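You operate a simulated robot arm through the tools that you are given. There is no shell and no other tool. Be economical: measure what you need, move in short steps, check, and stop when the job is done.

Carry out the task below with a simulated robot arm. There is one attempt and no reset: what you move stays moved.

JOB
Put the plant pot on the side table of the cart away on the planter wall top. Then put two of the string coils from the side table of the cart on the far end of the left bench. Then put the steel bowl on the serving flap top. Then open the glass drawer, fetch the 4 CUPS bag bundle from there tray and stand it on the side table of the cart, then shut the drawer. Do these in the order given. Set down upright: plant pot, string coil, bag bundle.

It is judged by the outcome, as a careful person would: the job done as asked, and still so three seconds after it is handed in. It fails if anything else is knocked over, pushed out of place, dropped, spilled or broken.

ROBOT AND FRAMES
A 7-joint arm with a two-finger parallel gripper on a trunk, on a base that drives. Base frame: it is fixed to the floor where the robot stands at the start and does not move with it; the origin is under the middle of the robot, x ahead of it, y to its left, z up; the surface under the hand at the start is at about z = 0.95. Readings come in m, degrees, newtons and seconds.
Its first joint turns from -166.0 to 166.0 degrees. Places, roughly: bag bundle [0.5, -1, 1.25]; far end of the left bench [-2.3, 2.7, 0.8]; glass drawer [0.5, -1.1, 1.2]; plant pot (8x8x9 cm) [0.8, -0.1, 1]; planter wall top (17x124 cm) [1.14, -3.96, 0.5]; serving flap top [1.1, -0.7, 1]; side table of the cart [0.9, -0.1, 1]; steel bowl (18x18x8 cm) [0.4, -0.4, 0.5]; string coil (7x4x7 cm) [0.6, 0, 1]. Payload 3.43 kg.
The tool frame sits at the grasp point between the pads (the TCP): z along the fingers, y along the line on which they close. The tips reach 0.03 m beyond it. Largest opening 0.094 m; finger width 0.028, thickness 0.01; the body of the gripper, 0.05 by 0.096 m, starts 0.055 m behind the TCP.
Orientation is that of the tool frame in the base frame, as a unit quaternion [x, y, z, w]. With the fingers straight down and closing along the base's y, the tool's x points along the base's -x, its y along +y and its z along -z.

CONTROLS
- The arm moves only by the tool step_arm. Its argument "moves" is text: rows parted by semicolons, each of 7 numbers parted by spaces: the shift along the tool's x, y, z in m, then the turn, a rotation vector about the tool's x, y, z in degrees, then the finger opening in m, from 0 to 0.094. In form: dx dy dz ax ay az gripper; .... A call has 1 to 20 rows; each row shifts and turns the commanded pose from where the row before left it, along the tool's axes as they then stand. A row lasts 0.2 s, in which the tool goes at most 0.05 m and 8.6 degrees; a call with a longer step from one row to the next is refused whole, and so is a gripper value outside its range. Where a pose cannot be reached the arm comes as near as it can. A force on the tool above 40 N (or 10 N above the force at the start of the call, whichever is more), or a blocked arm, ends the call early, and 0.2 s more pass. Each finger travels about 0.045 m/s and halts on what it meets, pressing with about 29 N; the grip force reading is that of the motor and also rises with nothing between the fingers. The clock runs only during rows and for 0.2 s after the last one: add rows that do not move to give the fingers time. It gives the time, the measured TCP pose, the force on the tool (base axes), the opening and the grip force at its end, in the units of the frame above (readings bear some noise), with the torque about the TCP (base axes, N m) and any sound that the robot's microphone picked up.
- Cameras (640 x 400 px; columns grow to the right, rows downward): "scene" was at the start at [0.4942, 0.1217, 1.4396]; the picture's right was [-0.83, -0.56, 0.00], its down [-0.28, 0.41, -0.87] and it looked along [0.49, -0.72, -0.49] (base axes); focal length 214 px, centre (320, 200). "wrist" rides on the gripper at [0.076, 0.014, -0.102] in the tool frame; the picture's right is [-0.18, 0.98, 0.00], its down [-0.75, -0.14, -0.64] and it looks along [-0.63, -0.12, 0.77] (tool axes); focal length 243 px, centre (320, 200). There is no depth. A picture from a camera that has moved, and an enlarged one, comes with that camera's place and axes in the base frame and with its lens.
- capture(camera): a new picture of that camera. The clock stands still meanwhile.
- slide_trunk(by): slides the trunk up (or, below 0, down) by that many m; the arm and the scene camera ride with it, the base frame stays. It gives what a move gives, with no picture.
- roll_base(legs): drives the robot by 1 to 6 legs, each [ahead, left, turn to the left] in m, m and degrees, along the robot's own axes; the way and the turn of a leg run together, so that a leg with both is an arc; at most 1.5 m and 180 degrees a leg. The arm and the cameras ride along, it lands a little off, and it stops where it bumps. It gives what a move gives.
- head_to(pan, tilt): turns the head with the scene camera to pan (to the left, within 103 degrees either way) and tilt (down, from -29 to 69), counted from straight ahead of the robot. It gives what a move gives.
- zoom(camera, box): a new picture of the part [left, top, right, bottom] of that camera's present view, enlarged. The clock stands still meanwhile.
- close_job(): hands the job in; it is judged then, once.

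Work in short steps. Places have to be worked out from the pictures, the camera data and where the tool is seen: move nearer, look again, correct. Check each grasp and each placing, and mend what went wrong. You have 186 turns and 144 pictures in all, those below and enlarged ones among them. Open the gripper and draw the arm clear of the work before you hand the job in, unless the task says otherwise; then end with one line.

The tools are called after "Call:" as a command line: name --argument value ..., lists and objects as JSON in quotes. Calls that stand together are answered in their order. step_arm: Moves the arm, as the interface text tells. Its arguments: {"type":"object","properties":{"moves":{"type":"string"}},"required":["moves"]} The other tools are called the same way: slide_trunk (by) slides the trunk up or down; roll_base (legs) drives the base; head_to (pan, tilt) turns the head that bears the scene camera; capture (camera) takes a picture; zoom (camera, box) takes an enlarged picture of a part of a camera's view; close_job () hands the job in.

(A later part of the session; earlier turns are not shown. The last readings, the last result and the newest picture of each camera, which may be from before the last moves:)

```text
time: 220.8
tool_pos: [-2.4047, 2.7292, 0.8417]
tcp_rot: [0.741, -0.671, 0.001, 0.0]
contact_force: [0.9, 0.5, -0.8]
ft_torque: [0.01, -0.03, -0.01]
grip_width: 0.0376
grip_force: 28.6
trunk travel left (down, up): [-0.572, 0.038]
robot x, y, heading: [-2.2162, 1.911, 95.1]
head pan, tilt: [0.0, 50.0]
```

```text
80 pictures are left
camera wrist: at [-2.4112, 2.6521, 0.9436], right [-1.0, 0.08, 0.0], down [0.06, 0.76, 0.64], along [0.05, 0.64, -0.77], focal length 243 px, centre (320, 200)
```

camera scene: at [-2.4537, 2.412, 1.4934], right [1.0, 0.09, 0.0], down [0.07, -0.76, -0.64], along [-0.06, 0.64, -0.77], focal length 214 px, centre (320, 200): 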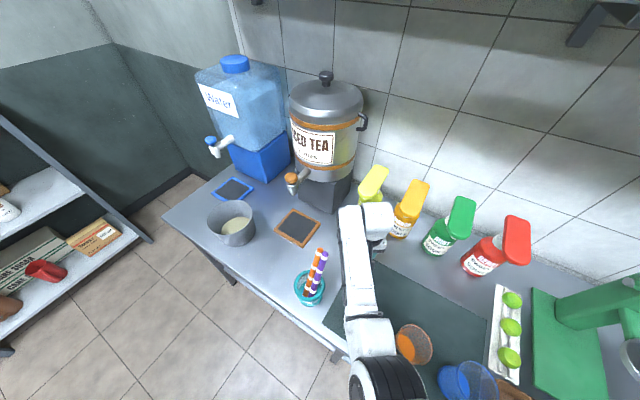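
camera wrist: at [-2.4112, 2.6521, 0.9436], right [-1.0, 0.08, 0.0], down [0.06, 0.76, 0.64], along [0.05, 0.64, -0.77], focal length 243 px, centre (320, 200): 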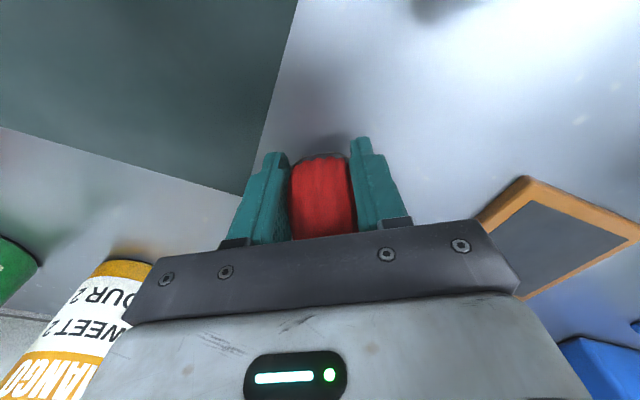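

Off the mat now. Lower in fine steps until contact.

Call:
step_arm --moves "0 0 0.003 0 0 0 0.03;0 0 0.003 0 0 0 0.03;0 0 0 0 0 0 0.03"

```text
time: 221.7
tool_pos: [-2.4055, 2.729, 0.8378]
tcp_rot: [0.742, -0.67, -0.002, -0.001]
contact_force: [2.0, -6.0, 25.6]
ft_torque: [0.12, 0.05, 0.01]
grip_width: 0.0379
grip_force: 29.2
trunk travel left (down, up): [-0.572, 0.038]
robot x, y, heading: [-2.2121, 1.9094, 95.2]
head pan, tilt: [0.0, 50.0]
```

Contact. Relieve, open modestly, rise.

Call:
step_arm --moves "0 0 -0.002 0 0 0 0.03;0 0 0 0 0 0 0.05;0 0 0 0 0 0 0.065;0 0 0 0 0 0 0.065;0 0 0 0 0 0 0.065;0 0 -0.03 0 0 0 0.065;0 0 -0.04 0 0 0 0.065;0 0 -0.04 0 0 0 0.065;0 0 0 0 0 0 0.065"

Call:
capture --camera "wrist"

```text
time: 223.7
tool_pos: [-2.4052, 2.7281, 0.9495]
tcp_rot: [0.742, -0.67, 0.0, 0.0]
contact_force: [0.3, 0.1, 0.1]
ft_torque: [0.02, -0.01, 0.01]
grip_width: 0.0647
grip_force: 0.1
trunk travel left (down, up): [-0.572, 0.038]
robot x, y, heading: [-2.2144, 1.9104, 94.9]
head pan, tilt: [0.0, 50.0]
```

```text
79 pictures are left
camera wrist: at [-2.4117, 2.6512, 1.0506], right [-1.0, 0.08, 0.0], down [0.06, 0.76, 0.64], along [0.05, 0.64, -0.77], focal length 243 px, centre (320, 200)
```

wrist: 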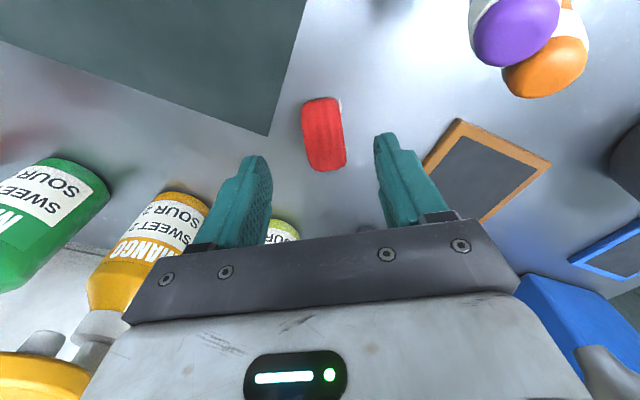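

Red coil stands upright. Raise and withdraw back over the bench edge, then back the base away.

Call:
step_arm --moves "0 0 -0.045 0 0 0 0.065;0 0 -0.045 0 0 0 0.065;0 0 -0.045 0 0 0 0.065;0 0 -0.03 0 0 0 0.065;0.038 -0.03 0 0 0 0 0.065;0.038 -0.03 0 0 0 0 0.065;0.038 -0.03 0 0 0 0 0.065;0.038 -0.03 0 0 0 0 0.065;0.038 -0.03 0 0 0 0 0.065;0.038 -0.03 0 0 0 0 0.065;0.038 -0.03 0 0 0 0 0.065;0 0 0 0 0 0 0.065"

Call:
capture --camera "scene"

```text
time: 226.2
tool_pos: [-2.1707, 2.4846, 1.1116]
tcp_rot: [0.742, -0.67, -0.001, 0.0]
contact_force: [-0.1, 0.8, 0.2]
ft_torque: [0.02, 0.0, 0.0]
grip_width: 0.0653
grip_force: 0.2
trunk travel left (down, up): [-0.572, 0.038]
robot x, y, heading: [-2.2159, 1.9151, 95.1]
head pan, tilt: [0.0, 50.0]
```

```text
78 pictures are left
camera scene: at [-2.4536, 2.4119, 1.4935], right [1.0, 0.09, 0.0], down [0.07, -0.76, -0.64], along [-0.06, 0.64, -0.77], focal length 214 px, centre (320, 200)
```

scene: 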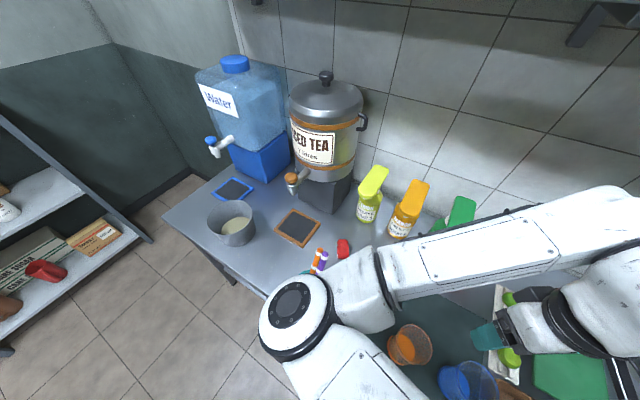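

Nothing disturbed. I raise the hand, back off, and turn right to return to the cart.

Call:
step_arm --moves "0 0 -0.045 0 0 0 0.065;0 0 -0.045 0 0 0 0.065;0 0 -0.045 0 0 0 0.065;0 0 -0.02 0 0 0 0.065;0 0 0 0 0 0 0.065"

Call:
roll_base --legs '[[-0.53, -0.2, 0], [0, 0, -121], [1.5, 0, 0]]'

Call:
head_to --pan -20 --tilt 35

Call:
capture --camera "scene"

```text
time: 227.4
tool_pos: [-2.1708, 2.4848, 1.2675]
tcp_rot: [0.742, -0.67, 0.001, -0.001]
contact_force: [1.1, 0.3, 0.5]
ft_torque: [0.0, 0.02, 0.0]
grip_width: 0.065
grip_force: 0.1
trunk travel left (down, up): [-0.572, 0.038]
robot x, y, heading: [-2.2187, 1.911, 95.1]
head pan, tilt: [0.0, 50.0]
```

```text
time: 242.7
tool_pos: [-0.1006, 0.503, 1.2664]
tcp_rot: [0.193, 0.981, -0.001, -0.001]
contact_force: [0.3, 0.0, -0.2]
ft_torque: [0.02, 0.01, -0.04]
grip_width: 0.0651
grip_force: 0.1
trunk travel left (down, up): [-0.572, 0.038]
robot x, y, heading: [-0.5887, 0.8095, -23.0]
head pan, tilt: [0.0, 50.0]
```

```text
time: 243.5
tool_pos: [-0.1009, 0.5027, 1.2658]
tcp_rot: [0.194, 0.981, 0.0, 0.001]
contact_force: [-0.7, 0.5, -0.2]
ft_torque: [-0.01, -0.01, -0.02]
grip_width: 0.0651
grip_force: 0.0
trunk travel left (down, up): [-0.572, 0.038]
robot x, y, heading: [-0.5912, 0.8163, -22.8]
head pan, tilt: [-20.0, 35.0]
```

```text
77 pictures are left
camera scene: at [-0.0379, 0.7613, 1.5151], right [-0.68, -0.73, 0.0], down [-0.42, 0.39, -0.82], along [0.6, -0.56, -0.57], focal length 214 px, centre (320, 200)
```

scene: 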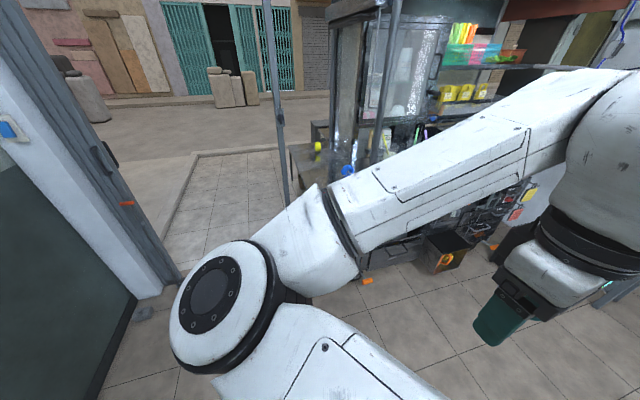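

I square up and drive back to the side table; I'll take the yellow coil, which lies in the same orientation as the red one and farther from the post.

Call:
roll_base --legs '[[0, 0, -3.5], [0.96, 0.08, 0]]'

Call:
head_to --pan -25 --tilt 40

Call:
capture --camera "scene"

```text
time: 249.0
tool_pos: [0.782, 0.1125, 1.2663]
tcp_rot: [0.224, 0.975, 0.0, -0.001]
contact_force: [-1.0, 0.2, -0.5]
ft_torque: [-0.01, 0.02, 0.01]
grip_width: 0.065
grip_force: 0.1
trunk travel left (down, up): [-0.572, 0.038]
robot x, y, heading: [0.3158, 0.4522, -26.5]
head pan, tilt: [-20.0, 35.0]
```

```text
time: 249.7
tool_pos: [0.7819, 0.1112, 1.2657]
tcp_rot: [0.223, 0.975, -0.001, 0.0]
contact_force: [0.9, -0.1, -0.4]
ft_torque: [-0.02, 0.01, 0.0]
grip_width: 0.0651
grip_force: 0.0
trunk travel left (down, up): [-0.572, 0.038]
robot x, y, heading: [0.3142, 0.4518, -26.5]
head pan, tilt: [-25.0, 40.0]
```

```text
76 pictures are left
camera scene: at [0.8525, 0.3627, 1.5077], right [-0.78, -0.62, 0.0], down [-0.4, 0.5, -0.77], along [0.48, -0.6, -0.64], focal length 214 px, centre (320, 200)
```

scene: 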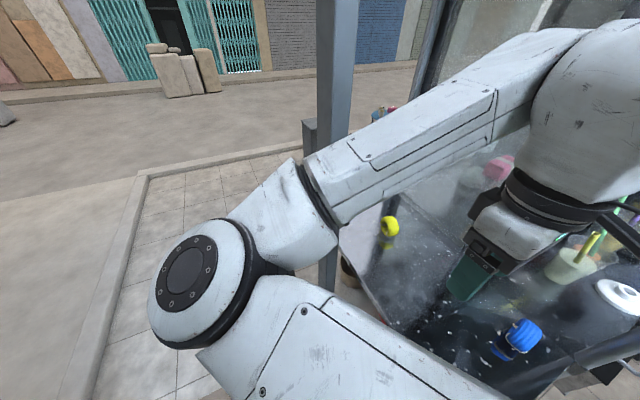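

Yellow coil at ≈(0.975,-0.155). I shift right first, then extend, and look.

Call:
step_arm --moves "0 -0.039 0 0 0 0 0.065;0 -0.039 0 0 0 0 0.065;0 -0.039 0.01 0 0 0 0.065;-0.02 -0.039 0.01 0 0 0 0.065;-0.04 0 0.01 0 0 0 0.065;-0.04 0 0.01 0 0 0 0.065;-0.04 0 0.01 0 0 0 0.065;-0.04 0 0.01 0 0 0 0.065;-0.04 0 0.01 0 0 0 0.065;0 0 0 0 0 0 0.065"

Call:
capture --camera "wrist"

Call:
capture --camera "scene"

```text
time: 251.8
tool_pos: [0.9119, -0.1262, 1.197]
tcp_rot: [0.223, 0.975, -0.001, -0.001]
contact_force: [0.9, 0.3, -0.5]
ft_torque: [0.01, 0.04, -0.02]
grip_width: 0.0649
grip_force: 0.0
trunk travel left (down, up): [-0.572, 0.038]
robot x, y, heading: [0.3138, 0.4528, -26.7]
head pan, tilt: [-25.0, 40.0]
```

```text
75 pictures are left
camera wrist: at [0.8498, -0.0793, 1.2988], right [0.59, 0.8, 0.0], down [0.62, -0.45, 0.64], along [0.52, -0.38, -0.77], focal length 243 px, centre (320, 200)
```

wrist: 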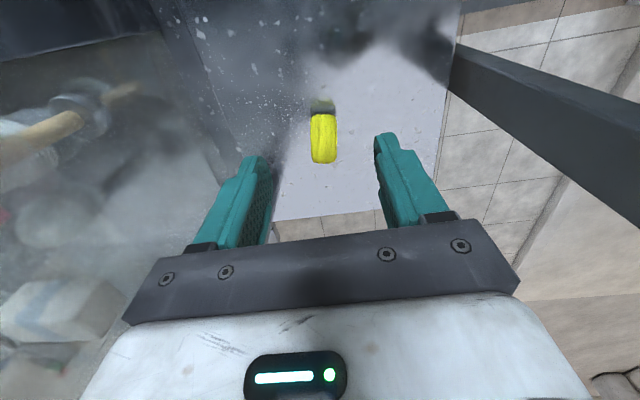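

```text
74 pictures are left
camera scene: at [0.8526, 0.3626, 1.5076], right [-0.78, -0.62, 0.0], down [-0.4, 0.5, -0.77], along [0.48, -0.6, -0.64], focal length 214 px, centre (320, 200)
```

scene: 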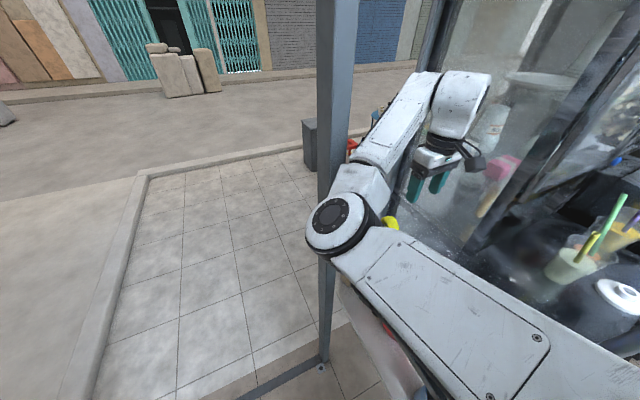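

The elbow is close to the doorway post, but extending and lowering draws it inward. I proceed in small steps.

Call:
step_arm --moves "-0.03 -0.003 0 0 0 0 0.065;-0.028 -0.003 0.02 0 0 0 0.065;0 0 0.03 0 0 0 0.065;0 0 0.03 0 0 0 0.065;0 0 0.03 0 0 0 0.065;0 0 0.02 0 0 0 0.065;0 0 0 0 0 0 0.065"

Call:
capture --camera "wrist"

Call:
capture --camera "scene"

```text
time: 253.4
tool_pos: [0.9609, -0.1547, 1.0665]
tcp_rot: [0.223, 0.975, 0.0, -0.001]
contact_force: [0.7, 0.8, 0.6]
ft_torque: [-0.02, 0.01, -0.01]
grip_width: 0.065
grip_force: 0.1
trunk travel left (down, up): [-0.572, 0.038]
robot x, y, heading: [0.3175, 0.4501, -26.6]
head pan, tilt: [-25.0, 40.0]
```

```text
73 pictures are left
camera wrist: at [0.8987, -0.1086, 1.1681], right [0.59, 0.8, 0.0], down [0.62, -0.46, 0.64], along [0.52, -0.38, -0.77], focal length 243 px, centre (320, 200)
```

wrist: 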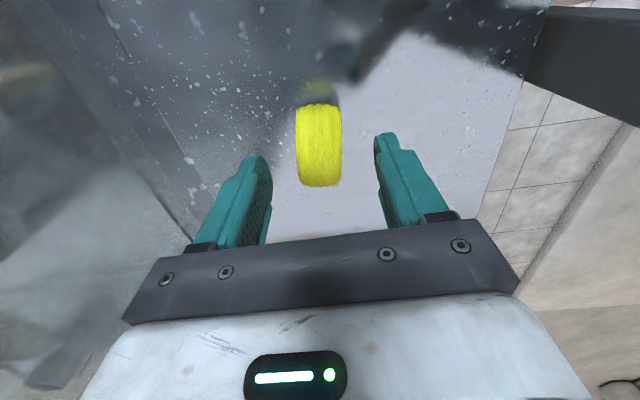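

```text
72 pictures are left
camera scene: at [0.8526, 0.3626, 1.5075], right [-0.78, -0.62, 0.0], down [-0.4, 0.5, -0.77], along [0.48, -0.6, -0.64], focal length 214 px, centre (320, 200)
```

scene: 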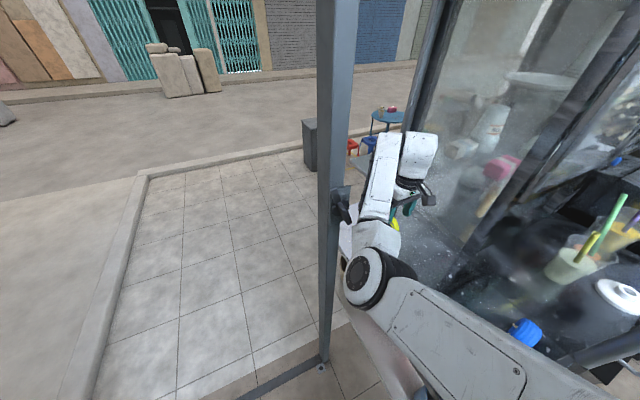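

Well aligned and elbow clear. Descend and grip.

Call:
step_arm --moves "0.002 -0.001 0.02 0 0 0 0.065;0 0 0.03 0 0 0 0.065;0 0 0.027 0 0 0 0.065;0 0 0 0 0 0 0.065;0 0 0 0 0 0 0.03;0 0 0 0 0 0 0.03;0 0 0 0 0 0 0.03;0 0 0 0 0 0 0.03"

Call:
capture --camera "wrist"

```text
time: 255.2
tool_pos: [0.9591, -0.1557, 0.9887]
tcp_rot: [0.224, 0.975, 0.0, 0.0]
contact_force: [0.7, 0.3, -0.3]
ft_torque: [-0.02, -0.02, -0.01]
grip_width: 0.0379
grip_force: 29.0
trunk travel left (down, up): [-0.572, 0.038]
robot x, y, heading: [0.3144, 0.4496, -26.5]
head pan, tilt: [-25.0, 40.0]
```

```text
71 pictures are left
camera wrist: at [0.8982, -0.1093, 1.0913], right [0.59, 0.8, 0.0], down [0.62, -0.45, 0.64], along [0.52, -0.38, -0.77], focal length 243 px, centre (320, 200)
```

wrist: 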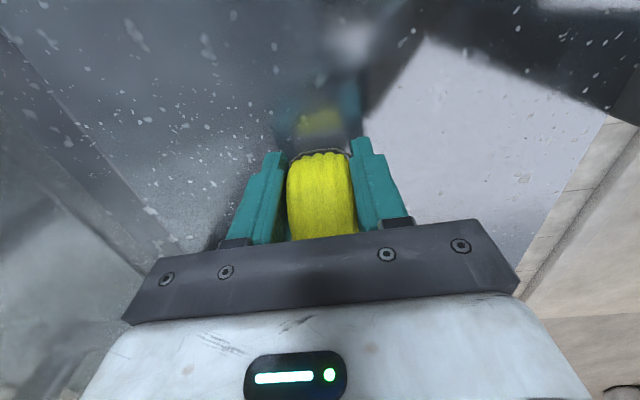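

Yellow coil gripped. I lift 0.15 m and back the base straight off the table with the arm still extended.

Call:
step_arm --moves "0 0 -0.03 0 0 0 0.03;0 0 -0.04 0 0 0 0.03;0 0 -0.04 0 0 0 0.03;0 0 -0.04 0 0 0 0.03;0 0 0 0 0 0 0.03"

Call:
roll_base --legs '[[-0.65, 0, 0]]'

Call:
step_arm --moves "0 0 -0.04 0 0 0 0.03;0 0 -0.04 0 0 0 0.03;0 0 -0.04 0 0 0 0.03;0.04 0.02 0 0 0 0 0.03;0.04 0.02 0 0 0 0 0.03;0.04 0.02 0 0 0 0 0.03;0.04 0.02 0 0 0 0 0.03;0.04 0.02 0 0 0 0 0.03;0.03 0.02 0 0 0 0 0.03;0.03 0.02 0 0 0 0 0.03;0 0 0 0 0 0 0.03"

Call:
capture --camera "scene"

```text
time: 256.4
tool_pos: [0.9579, -0.1569, 1.1394]
tcp_rot: [0.223, 0.975, 0.001, -0.001]
contact_force: [-0.7, -0.2, -0.7]
ft_torque: [0.0, 0.03, 0.01]
grip_width: 0.0376
grip_force: 28.7
trunk travel left (down, up): [-0.572, 0.038]
robot x, y, heading: [0.3152, 0.4492, -26.4]
head pan, tilt: [-25.0, 40.0]
```

```text
time: 260.0
tool_pos: [0.385, 0.126, 1.1392]
tcp_rot: [0.226, 0.974, -0.001, 0.0]
contact_force: [0.5, 0.3, -0.3]
ft_torque: [0.02, 0.0, -0.02]
grip_width: 0.0376
grip_force: 28.5
trunk travel left (down, up): [-0.572, 0.038]
robot x, y, heading: [-0.2561, 0.7389, -26.9]
head pan, tilt: [-25.0, 40.0]
```

```text
time: 262.4
tool_pos: [0.2133, 0.3688, 1.258]
tcp_rot: [0.226, 0.974, -0.001, 0.001]
contact_force: [-0.8, -0.1, -1.2]
ft_torque: [-0.02, 0.02, 0.0]
grip_width: 0.0378
grip_force: 29.3
trunk travel left (down, up): [-0.572, 0.038]
robot x, y, heading: [-0.2528, 0.739, -26.9]
head pan, tilt: [-25.0, 40.0]
```

```text
70 pictures are left
camera scene: at [0.2809, 0.6469, 1.5076], right [-0.79, -0.62, 0.0], down [-0.4, 0.51, -0.77], along [0.47, -0.6, -0.64], focal length 214 px, centre (320, 200)
```

scene: 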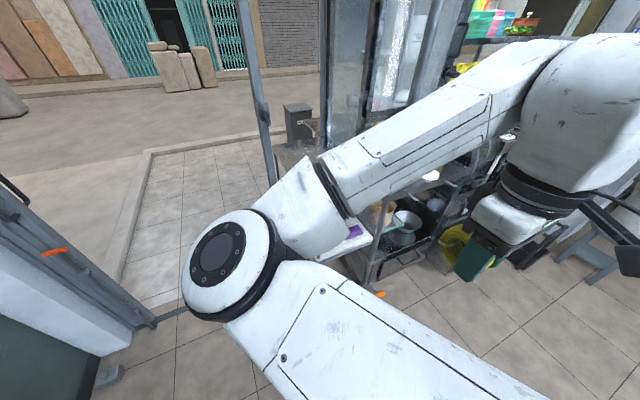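

Now back down the aisle in reverse, then turn left to face the bench's far end and approach.

Call:
roll_base --legs '[[-1.5, 0, 0], [-0.3, 0, 0], [0, 0, 122]]'

Call:
head_to --pan 10 --tilt 45

Call:
capture --camera "scene"

```text
time: 276.5
tool_pos: [-1.7663, 2.1529, 1.2578]
tcp_rot: [0.726, -0.688, 0.001, -0.001]
contact_force: [-0.5, 0.3, -0.8]
ft_torque: [0.0, 0.01, 0.01]
grip_width: 0.0377
grip_force: 29.2
trunk travel left (down, up): [-0.572, 0.038]
robot x, y, heading: [-1.8603, 1.5645, 92.4]
head pan, tilt: [-25.0, 40.0]
```

```text
time: 277.5
tool_pos: [-1.7669, 2.1517, 1.2592]
tcp_rot: [0.726, -0.688, 0.001, 0.0]
contact_force: [0.8, 0.1, -1.1]
ft_torque: [-0.05, -0.01, 0.0]
grip_width: 0.0375
grip_force: 29.0
trunk travel left (down, up): [-0.572, 0.038]
robot x, y, heading: [-1.8589, 1.5655, 92.5]
head pan, tilt: [10.0, 45.0]
```

```text
69 pictures are left
camera scene: at [-2.0897, 2.0788, 1.5004], right [0.98, 0.21, 0.0], down [0.15, -0.69, -0.71], along [-0.15, 0.69, -0.71], focal length 214 px, centre (320, 200)
```

scene: 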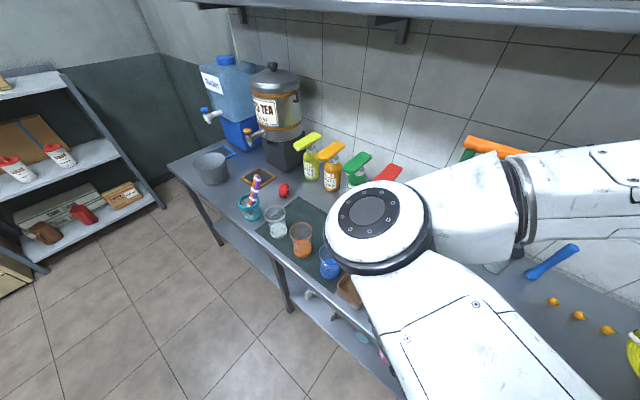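

Red coil still upright. Approach to the placing stance.

Call:
roll_base --legs '[[0.237, 0.28, 2]]'

Call:
slide_trunk --by -0.1

Call:
head_to --pan 0 --tilt 50

Call:
capture --camera "wrist"

```text
time: 279.8
tool_pos: [-2.0736, 2.3746, 1.2586]
tcp_rot: [0.736, -0.677, 0.0, 0.0]
contact_force: [-0.1, 0.9, -1.2]
ft_torque: [-0.02, 0.02, 0.04]
grip_width: 0.0378
grip_force: 29.3
trunk travel left (down, up): [-0.572, 0.038]
robot x, y, heading: [-2.1478, 1.7839, 94.1]
head pan, tilt: [10.0, 45.0]
```

```text
time: 281.2
tool_pos: [-2.0733, 2.3735, 1.1579]
tcp_rot: [0.737, -0.676, 0.001, 0.0]
contact_force: [-0.5, -1.5, -0.3]
ft_torque: [-0.02, 0.0, 0.0]
grip_width: 0.0373
grip_force: 28.9
trunk travel left (down, up): [-0.472, 0.138]
robot x, y, heading: [-2.1506, 1.7815, 94.3]
head pan, tilt: [10.0, 45.0]
```

```text
time: 281.9
tool_pos: [-2.0738, 2.3741, 1.1572]
tcp_rot: [0.737, -0.676, 0.001, 0.0]
contact_force: [-0.1, -0.4, -0.1]
ft_torque: [-0.02, 0.03, -0.02]
grip_width: 0.0374
grip_force: 29.1
trunk travel left (down, up): [-0.472, 0.138]
robot x, y, heading: [-2.1497, 1.7792, 94.0]
head pan, tilt: [0.0, 50.0]
```

```text
68 pictures are left
camera wrist: at [-2.0806, 2.2969, 1.26], right [-0.99, 0.1, 0.0], down [0.08, 0.76, 0.64], along [0.07, 0.64, -0.77], focal length 243 px, centre (320, 200)
```

wrist: 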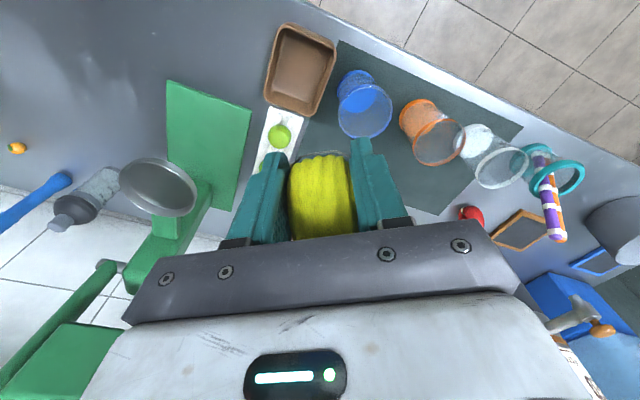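

Second spot on the mat at (-2.25,2.65) is clear. Move above it.

Call:
step_arm --moves "-0.0415 0.0217 0 0 0 0 0.03;-0.0415 0.0217 0 0 0 0 0.03;-0.0415 0.0217 0 0 0 0 0.03;-0.0415 0.0217 0 0 0 0 0.03;-0.0415 0.0217 0 0 0 0 0.03;-0.0415 0.0217 0 0 0 0 0.03;-0.0415 0.0217 0 0 0 0 0.03;0 0 0.03 0 0 0 0.03;0 0 0.03 0 0 0 0.03;0 0 0 0 0 0 0.03"

Call:
capture --camera "wrist"

Call:
capture --camera "scene"

```text
time: 284.1
tool_pos: [-2.2461, 2.649, 1.0975]
tcp_rot: [0.736, -0.677, 0.001, -0.001]
contact_force: [0.1, -0.5, -0.8]
ft_torque: [-0.05, 0.02, -0.03]
grip_width: 0.0376
grip_force: 28.6
trunk travel left (down, up): [-0.472, 0.138]
robot x, y, heading: [-2.1478, 1.7863, 94.0]
head pan, tilt: [0.0, 50.0]
```

```text
67 pictures are left
camera wrist: at [-2.2541, 2.5722, 1.1987], right [-0.99, 0.1, 0.0], down [0.08, 0.76, 0.64], along [0.07, 0.64, -0.77], focal length 243 px, centre (320, 200)
```

wrist: 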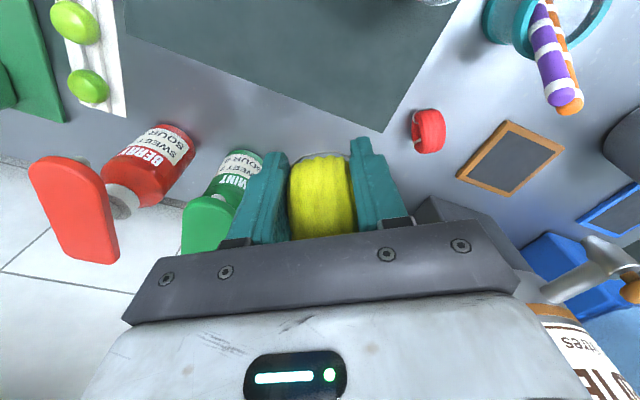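

```text
66 pictures are left
camera scene: at [-2.3804, 2.2884, 1.3934], right [1.0, 0.07, 0.0], down [0.05, -0.76, -0.64], along [-0.05, 0.64, -0.77], focal length 214 px, centre (320, 200)
```

scene: 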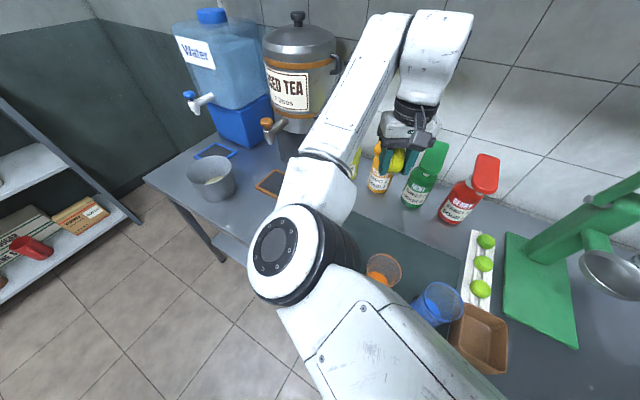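

Landing spot is fully on the mat. Same alternation: arm down, trunk up, arm down.

Call:
slide_trunk --by 0.06

Call:
step_arm --moves "0 0 0.04 0 0 0 0.03;0 0 0.04 0 0 0 0.03;0 0 0.04 0 0 0 0.03;0 0 0 0 0 0 0.03"

Call:
slide_trunk --by 0.06

Call:
step_arm --moves "0 0 0.04 0 0 0 0.03;0 0 0.04 0 0 0 0.03;0 0 0.04 0 0 0 0.03;0 0 0.025 0 0 0 0.03;0 0 0 0 0 0 0.03"

Call:
capture --camera "scene"

```text
time: 285.1
tool_pos: [-2.2465, 2.6479, 1.1573]
tcp_rot: [0.736, -0.677, 0.0, 0.0]
contact_force: [-0.2, 0.6, -0.5]
ft_torque: [-0.03, 0.05, 0.01]
grip_width: 0.0377
grip_force: 28.9
trunk travel left (down, up): [-0.532, 0.078]
robot x, y, heading: [-2.1466, 1.7803, 93.9]
head pan, tilt: [0.0, 50.0]
```

```text
time: 286.1
tool_pos: [-2.2438, 2.6479, 1.0358]
tcp_rot: [0.736, -0.677, 0.0, -0.001]
contact_force: [0.6, -0.3, -1.2]
ft_torque: [-0.07, -0.01, 0.02]
grip_width: 0.0377
grip_force: 29.2
trunk travel left (down, up): [-0.532, 0.078]
robot x, y, heading: [-2.1491, 1.7873, 94.1]
head pan, tilt: [0.0, 50.0]
```

```text
time: 287.1
tool_pos: [-2.2441, 2.6491, 1.0969]
tcp_rot: [0.737, -0.676, 0.002, 0.0]
contact_force: [0.5, -0.4, 0.3]
ft_torque: [-0.02, 0.01, 0.03]
grip_width: 0.0377
grip_force: 29.2
trunk travel left (down, up): [-0.592, 0.018]
robot x, y, heading: [-2.1493, 1.7802, 94.2]
head pan, tilt: [0.0, 50.0]
```

```text
time: 288.3
tool_pos: [-2.2419, 2.6474, 0.9504]
tcp_rot: [0.736, -0.677, 0.001, -0.001]
contact_force: [-0.4, -0.2, -0.9]
ft_torque: [-0.04, 0.01, 0.03]
grip_width: 0.0373
grip_force: 28.6
trunk travel left (down, up): [-0.592, 0.018]
robot x, y, heading: [-2.1515, 1.7793, 94.0]
head pan, tilt: [0.0, 50.0]
```

```text
65 pictures are left
camera scene: at [-2.3804, 2.2883, 1.5134], right [1.0, 0.07, 0.0], down [0.05, -0.76, -0.64], along [-0.05, 0.64, -0.77], focal length 214 px, centre (320, 200)
```

scene: 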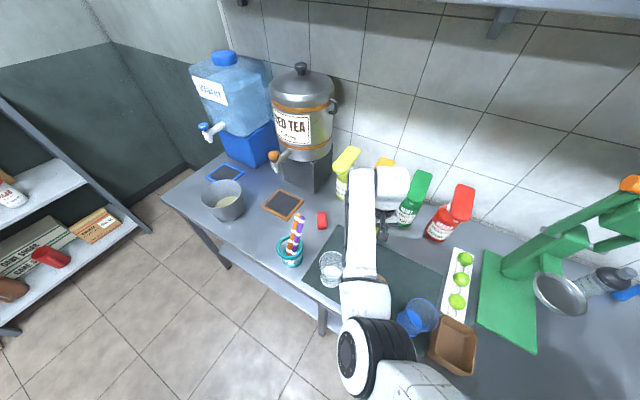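

Clear. Final descent with fine steps.

Call:
step_arm --moves "0 0 0.03 0 0 0 0.03;0 0 0.03 0 0 0 0.03;0 0 0.03 0 0 0 0.03;0 0 0.014 0 0 0 0.03;0 0 0 0 0 0 0.03"

Call:
capture --camera "wrist"

Call:
step_arm --moves "0 0 0.003 0 0 0 0.03;0 0 0.002 0 0 0 0.03;0 0 0 0 0 0 0.03"

```text
time: 289.5
tool_pos: [-2.2412, 2.6479, 0.8481]
tcp_rot: [0.736, -0.677, 0.001, 0.001]
contact_force: [0.0, 0.2, -0.6]
ft_torque: [-0.03, 0.01, -0.02]
grip_width: 0.0379
grip_force: 29.0
trunk travel left (down, up): [-0.592, 0.018]
robot x, y, heading: [-2.1463, 1.7836, 94.0]
head pan, tilt: [0.0, 50.0]
```

```text
64 pictures are left
camera wrist: at [-2.2488, 2.5712, 0.95], right [-0.99, 0.1, 0.0], down [0.08, 0.76, 0.64], along [0.07, 0.64, -0.77], focal length 243 px, centre (320, 200)
```

wrist: 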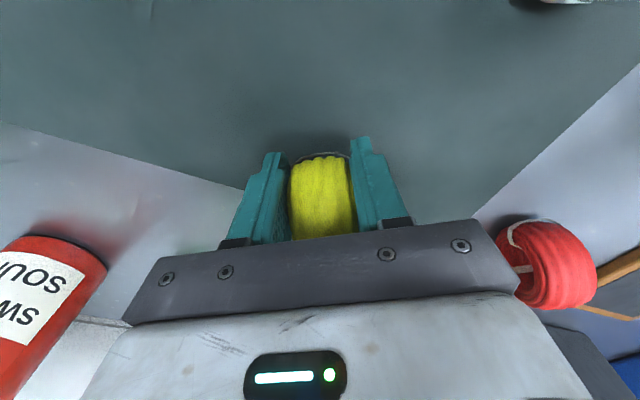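

```text
time: 290.3
tool_pos: [-2.2429, 2.6484, 0.8436]
tcp_rot: [0.736, -0.677, 0.0, 0.0]
contact_force: [0.2, 1.3, -0.6]
ft_torque: [-0.02, 0.01, -0.01]
grip_width: 0.0373
grip_force: 29.2
trunk travel left (down, up): [-0.592, 0.018]
robot x, y, heading: [-2.1516, 1.7844, 94.0]
head pan, tilt: [0.0, 50.0]
```

Shift 8 mm back to be fully on the mat, and lower to contact.

Call:
step_arm --moves "0.008 0 0 0 0 0 0.03;0 0 0.002 0 0 0 0.03;0 0 0.002 0 0 0 0.03;0 0 0.002 0 0 0 0.03;0 0 0 0 0 0 0.03"

```text
time: 291.5
tool_pos: [-2.2432, 2.6411, 0.839]
tcp_rot: [0.736, -0.677, 0.001, 0.0]
contact_force: [-1.0, -1.1, 4.5]
ft_torque: [-0.01, 0.05, 0.0]
grip_width: 0.0374
grip_force: 29.1
trunk travel left (down, up): [-0.592, 0.018]
robot x, y, heading: [-2.1485, 1.7822, 93.9]
head pan, tilt: [0.0, 50.0]
```

Touching. Open, then rise.

Call:
step_arm --moves "0 0 0 0 0 0 0.045;0 0 0 0 0 0 0.065;0 0 0 0 0 0 0.065;0 0 0 0 0 0 0.065;0 0 -0.03 0 0 0 0.065;0 0 -0.04 0 0 0 0.065;0 0 -0.04 0 0 0 0.065;0 0 0 0 0 0 0.065"

Call:
capture --camera "wrist"

```text
time: 293.3
tool_pos: [-2.2445, 2.6388, 0.9484]
tcp_rot: [0.736, -0.677, 0.0, -0.001]
contact_force: [-1.0, -0.3, -0.4]
ft_torque: [0.02, 0.0, 0.01]
grip_width: 0.0651
grip_force: 0.0
trunk travel left (down, up): [-0.592, 0.018]
robot x, y, heading: [-2.1486, 1.781, 94.2]
head pan, tilt: [0.0, 50.0]
```

```text
63 pictures are left
camera wrist: at [-2.2519, 2.5627, 1.0497], right [-0.99, 0.1, 0.0], down [0.08, 0.76, 0.64], along [0.07, 0.64, -0.77], focal length 243 px, centre (320, 200)
```

wrist: 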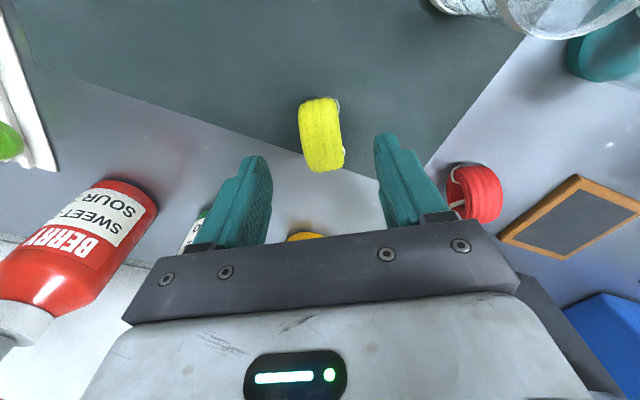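

Both coils stand upright. Withdraw the arm and base from the bench.

Call:
step_arm --moves "0 0 -0.045 0 0 0 0.065;0 0 -0.045 0 0 0 0.065;0 0 -0.045 0 0 0 0.065;0 0 -0.03 0 0 0 0.065;0.0415 -0.0217 0 0 0 0 0.065;0.0415 -0.0217 0 0 0 0 0.065;0.0415 -0.0217 0 0 0 0 0.065;0.0415 -0.0217 0 0 0 0 0.065;0.0415 -0.0217 0 0 0 0 0.065;0.0415 -0.0217 0 0 0 0 0.065;0.0415 -0.0217 0 0 0 0 0.065;0 0 -0.04 0 0 0 0.065;0 0 -0.04 0 0 0 0.065;0 0 -0.04 0 0 0 0.065;0 0 0 0 0 0 0.065"

Call:
capture --camera "scene"

```text
time: 296.5
tool_pos: [-2.066, 2.3622, 1.2328]
tcp_rot: [0.736, -0.677, 0.002, -0.001]
contact_force: [0.2, 0.4, 0.4]
ft_torque: [-0.01, -0.02, 0.0]
grip_width: 0.065
grip_force: 0.0
trunk travel left (down, up): [-0.592, 0.018]
robot x, y, heading: [-2.1476, 1.7824, 94.1]
head pan, tilt: [0.0, 50.0]
```

```text
62 pictures are left
camera scene: at [-2.3802, 2.2882, 1.5135], right [1.0, 0.07, 0.0], down [0.05, -0.76, -0.64], along [-0.05, 0.64, -0.77], focal length 214 px, centre (320, 200)
```

scene: 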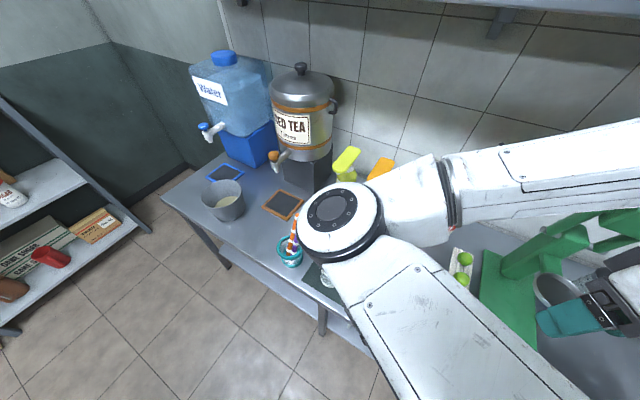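

I back away from the bench, turn to the cart and drive toward the bowl shelf.

Call:
roll_base --legs '[[-0.42, 0, 0], [0, 0, -121], [1.5, 0, 0], [0.5, -0.3, 0]]'

Call:
head_to --pan -35 --tilt 35

Call:
capture --camera "scene"

```text
time: 314.2
tool_pos: [0.0148, -0.1966, 1.2327]
tcp_rot: [0.226, 0.974, -0.001, -0.001]
contact_force: [0.9, 0.7, 0.7]
ft_torque: [0.02, 0.01, 0.01]
grip_width: 0.0651
grip_force: 0.0
trunk travel left (down, up): [-0.592, 0.018]
robot x, y, heading: [-0.4382, 0.1704, -26.9]
head pan, tilt: [0.0, 50.0]
```

```text
time: 315.2
tool_pos: [0.0145, -0.1992, 1.2333]
tcp_rot: [0.225, 0.974, -0.001, 0.0]
contact_force: [0.4, 0.2, 0.5]
ft_torque: [0.0, 0.04, 0.03]
grip_width: 0.0653
grip_force: 0.0
trunk travel left (down, up): [-0.592, 0.018]
robot x, y, heading: [-0.441, 0.1696, -26.6]
head pan, tilt: [-35.0, 35.0]
```

```text
61 pictures are left
camera scene: at [0.0859, 0.0701, 1.5352], right [-0.88, -0.47, 0.0], down [-0.27, 0.51, -0.82], along [0.39, -0.72, -0.57], focal length 214 px, centre (320, 200)
```

scene: 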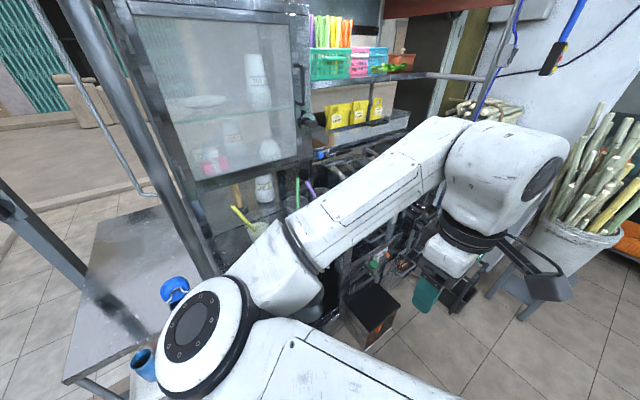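

The arm hides the bowl. I lower the trunk and pitch the tool forward to look into the lower shelf with the wrist camera.

Call:
slide_trunk --by -0.45

Call:
step_arm --moves "0 0 0 0 -8 0 0.09;0 0 0 0 -8 0 0.09;0 0 0 0 -8 0 0.09;0 0 0 0 -8 0 0.09;0 0 0 0 0 0 0.09"

Call:
capture --camera "wrist"

Call:
capture --camera "scene"

```text
refused: -0.45 is not a number from -0.4 to 0.4
```

```text
time: 316.4
tool_pos: [0.0262, -0.2291, 1.2374]
tcp_rot: [0.216, 0.937, -0.062, 0.269]
contact_force: [0.1, -0.1, 0.4]
ft_torque: [0.04, 0.02, -0.02]
grip_width: 0.0902
grip_force: 0.0
out of reach, approached as far as the arm can: row 3, 4
trunk travel left (down, up): [-0.592, 0.018]
robot x, y, heading: [-0.4374, 0.1726, -26.8]
head pan, tilt: [-35.0, 35.0]
```

```text
60 pictures are left
camera wrist: at [-0.0739, -0.1636, 1.2845], right [0.57, 0.81, 0.1], down [0.21, -0.26, 0.94], along [0.79, -0.52, -0.32], focal length 243 px, centre (320, 200)
```

wrist: 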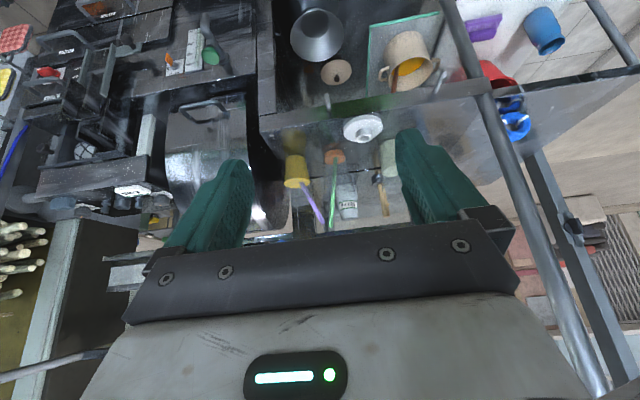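

```text
59 pictures are left
camera scene: at [0.0858, 0.07, 1.5352], right [-0.88, -0.47, 0.0], down [-0.27, 0.51, -0.82], along [0.39, -0.72, -0.57], focal length 214 px, centre (320, 200)
```

scene: 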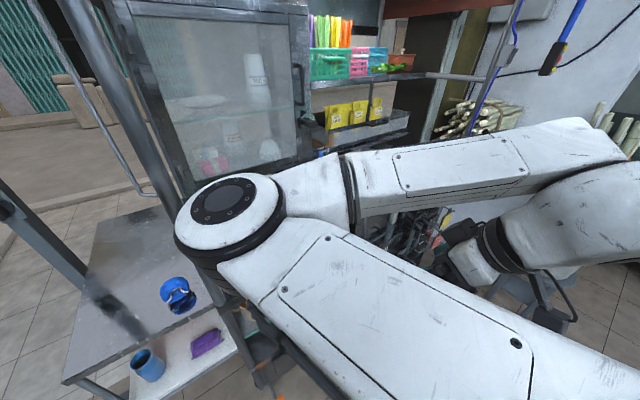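

Bowl seen at ≈(0.42,-0.44), about 0.13 m inside the counter edge. I lower the trunk so the hand and head are near shelf level and look again.

Call:
slide_trunk --by -0.4

Call:
capture --camera "wrist"

Call:
capture --camera "scene"

```text
time: 320.2
tool_pos: [0.0265, -0.2284, 0.8388]
tcp_rot: [0.218, 0.936, -0.063, 0.268]
contact_force: [-0.3, -0.6, 0.0]
ft_torque: [0.02, -0.02, 0.0]
grip_width: 0.09
grip_force: 0.0
trunk travel left (down, up): [-0.192, 0.418]
robot x, y, heading: [-0.4405, 0.1723, -26.9]
head pan, tilt: [-35.0, 35.0]
```

```text
58 pictures are left
camera wrist: at [-0.0739, -0.1634, 0.8847], right [0.57, 0.81, 0.1], down [0.21, -0.26, 0.94], along [0.79, -0.52, -0.32], focal length 243 px, centre (320, 200)
```

wrist: 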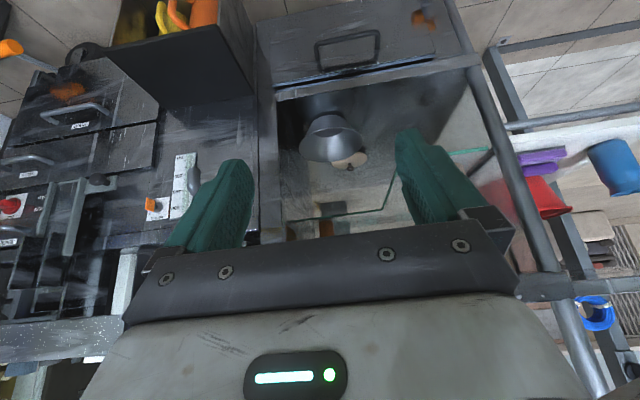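

```text
57 pictures are left
camera scene: at [0.0858, 0.0701, 1.1352], right [-0.88, -0.47, 0.0], down [-0.27, 0.51, -0.82], along [0.39, -0.72, -0.57], focal length 214 px, centre (320, 200)
```

scene: 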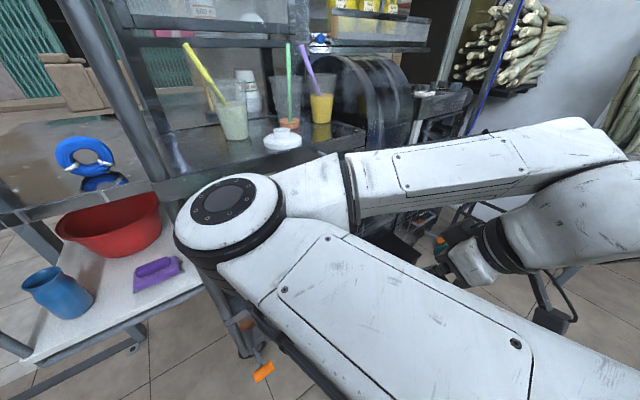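

Call:
zoom --camera "wrist" --box '[250, 70, 490, 220]'

```text
2.67 times, centred on (370, 145) of wrist
camera zoom: at [-0.0739, -0.1634, 0.8847], right [0.57, 0.81, 0.1], down [0.21, -0.26, 0.94], along [0.79, -0.52, -0.32], focal length 647 px, centre (187, 347)
```

zoom: 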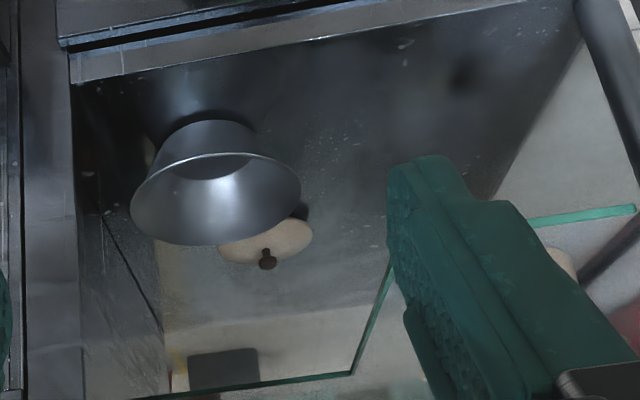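

Rim centre ≈(0.44,-0.453,0.525); wall flares slightly. I'll pinch the near rim with one finger inside: restore the tool to vertical, then yaw it 90° so it closes along the cart's depth.

Call:
step_arm --moves "-0.02 0 0 0 8 0 0.06;0 0 0 0 8 0 0.06;0 0 0 0 8 0 0.06;0 0 0 0 7.5 0 0.06;0 0 0 0 0 8.2 0.06;0 0 0 0 0 8.2 0.06;0 0 0 0 0 8.2 0.06;0 0 0 0 0 8.2 0.06;0 0 0 0 0 8.2 0.06;0 0 0 0 0 8.2 0.06;0 0 0 0 0 8.2 0.06;0 0 0 0 0 8.2 0.06;0 0 0 0 0 8.2 0.06;0 0 0 0 0 8.2 0.06;0 0 0 0 0 8 0.06;0 0 0 0 0 0 0.06"

Call:
capture --camera "wrist"

```text
time: 323.6
tool_pos: [0.0412, -0.2363, 0.8516]
tcp_rot: [0.849, 0.528, 0.001, 0.002]
contact_force: [0.6, -0.8, -0.7]
ft_torque: [-0.02, -0.02, -0.01]
grip_width: 0.06
grip_force: 0.1
trunk travel left (down, up): [-0.192, 0.418]
robot x, y, heading: [-0.4359, 0.1694, -26.7]
head pan, tilt: [-35.0, 35.0]
```

```text
55 pictures are left
camera wrist: at [0.0875, -0.1733, 0.9514], right [0.8, -0.6, 0.01], down [-0.46, -0.61, 0.64], along [-0.38, -0.52, -0.77], focal length 243 px, centre (320, 200)
```

wrist: 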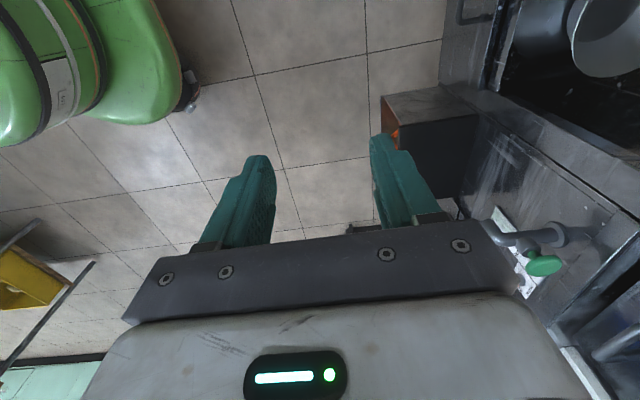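

Tool is yawed. I tilt it 25° (tips forward), matching the bowl wall, and extend toward the shelf; then check.

Call:
step_arm --moves "0 0 0 -8.4 0 0 0.06;0 0 0 -8.3 0 0 0.06;0 0 0 -8.3 0 0 0.06;-0.004 0.0278 0.035 0 0 0 0.06;-0.004 0.0278 0.035 0 0 0 0.06;-0.004 0.0278 0.035 0 0 0 0.06;-0.004 0.0278 0.035 0 0 0 0.06;-0.004 0.0278 0.035 0 0 0 0.06;0 0 0 0 0 0 0.06"

Call:
capture --camera "wrist"

Call:
capture --camera "scene"

```text
time: 325.6
tool_pos: [0.2123, -0.3434, 0.7499]
tcp_rot: [0.828, 0.516, 0.116, 0.186]
contact_force: [0.3, -0.7, -0.3]
ft_torque: [0.01, -0.04, 0.0]
grip_width: 0.0598
grip_force: 0.1
trunk travel left (down, up): [-0.192, 0.418]
robot x, y, heading: [-0.4404, 0.1742, -26.6]
head pan, tilt: [-35.0, 35.0]
```

```text
54 pictures are left
camera wrist: at [0.2183, -0.2608, 0.849], right [0.72, -0.56, 0.42], down [-0.69, -0.5, 0.52], along [-0.08, -0.66, -0.74], focal length 243 px, centre (320, 200)
```

wrist: 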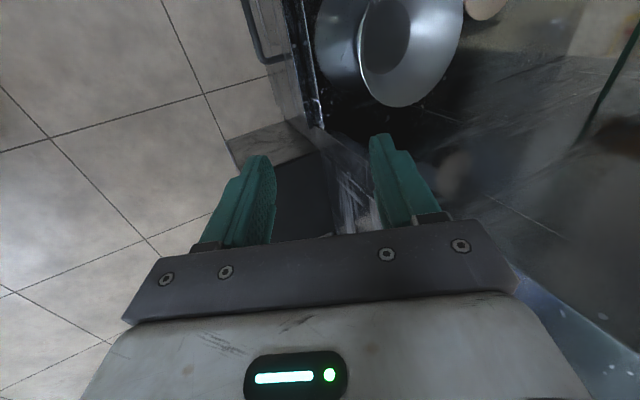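

```text
53 pictures are left
camera scene: at [0.0858, 0.0702, 1.1352], right [-0.88, -0.47, 0.0], down [-0.27, 0.51, -0.82], along [0.39, -0.72, -0.57], focal length 214 px, centre (320, 200)
```

scene: 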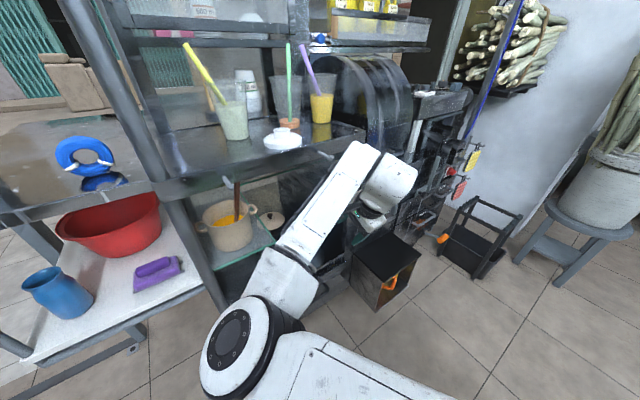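

Rim point confirmed at ≈(0.362,-0.411). I move to the pre-grasp 10 cm back along the finger axis.

Call:
step_arm --moves "0.0014 0.0108 0.037 0 0 0 0.06;0.0014 0.0108 0.037 0 0 0 0.06;0.0014 0.0108 0.037 0 0 0 0.06;0.0014 0.0108 0.037 0 0 0 0.06;0.0014 0.0108 0.037 0 0 0 0.06;0 0 0 0 0 0 0.06"

Call:
capture --camera "wrist"

Call:
capture --camera "scene"

```text
time: 327.1
tool_pos: [0.3318, -0.3936, 0.6052]
tcp_rot: [0.827, 0.517, 0.117, 0.187]
contact_force: [-0.3, 1.0, -0.1]
ft_torque: [-0.05, -0.02, 0.01]
grip_width: 0.06
grip_force: 0.1
trunk travel left (down, up): [-0.192, 0.418]
robot x, y, heading: [-0.4383, 0.1708, -26.9]
head pan, tilt: [-35.0, 35.0]
```

```text
52 pictures are left
camera wrist: at [0.3382, -0.3104, 0.7034], right [0.72, -0.56, 0.42], down [-0.69, -0.5, 0.52], along [-0.08, -0.66, -0.74], focal length 243 px, centre (320, 200)
```

wrist: 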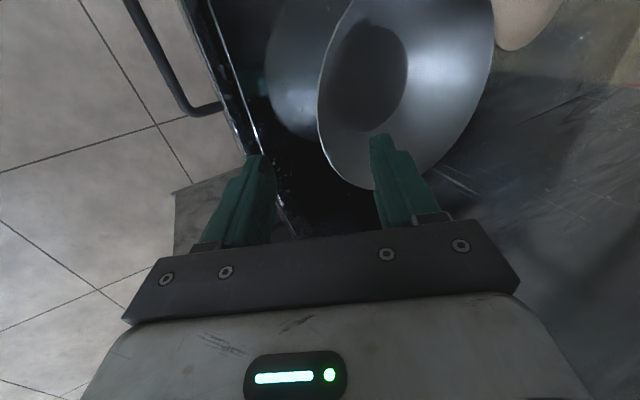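

```text
51 pictures are left
camera scene: at [0.0858, 0.0701, 1.1352], right [-0.88, -0.47, 0.0], down [-0.27, 0.51, -0.82], along [0.39, -0.72, -0.57], focal length 214 px, centre (320, 200)
```

scene: 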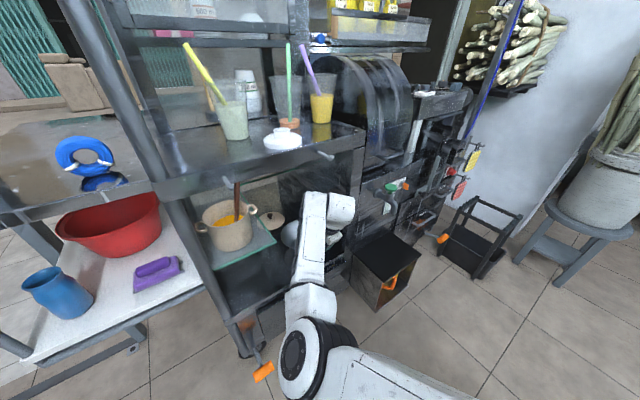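

Geometry lines up: the near rim lies midway between the fingers' path. Advance 6 cm along the finger axis and look.

Call:
step_arm --moves "0 0 0.03 0 0 0 0.06;0 0 0.03 0 0 0 0.06;0 0 0 0 0 0 0.06"

Call:
capture --camera "wrist"

```text
time: 327.9
tool_pos: [0.3548, -0.403, 0.5529]
tcp_rot: [0.828, 0.516, 0.116, 0.187]
contact_force: [0.2, 0.0, 0.3]
ft_torque: [0.0, 0.0, 0.02]
grip_width: 0.06
grip_force: 0.1
trunk travel left (down, up): [-0.192, 0.418]
robot x, y, heading: [-0.4394, 0.1709, -26.9]
head pan, tilt: [-35.0, 35.0]
```

```text
50 pictures are left
camera wrist: at [0.361, -0.3206, 0.6511], right [0.72, -0.56, 0.42], down [-0.69, -0.5, 0.52], along [-0.08, -0.66, -0.74], focal length 243 px, centre (320, 200)
```

wrist: 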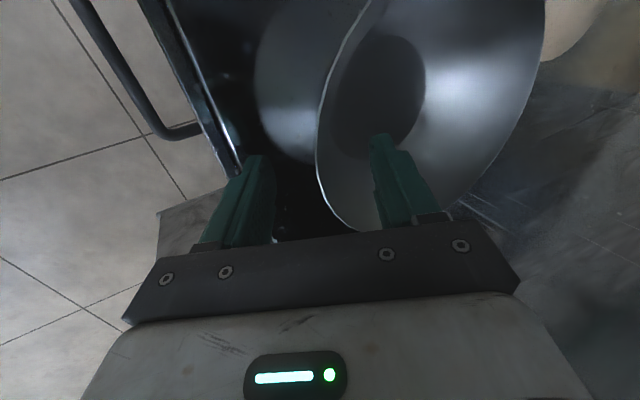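

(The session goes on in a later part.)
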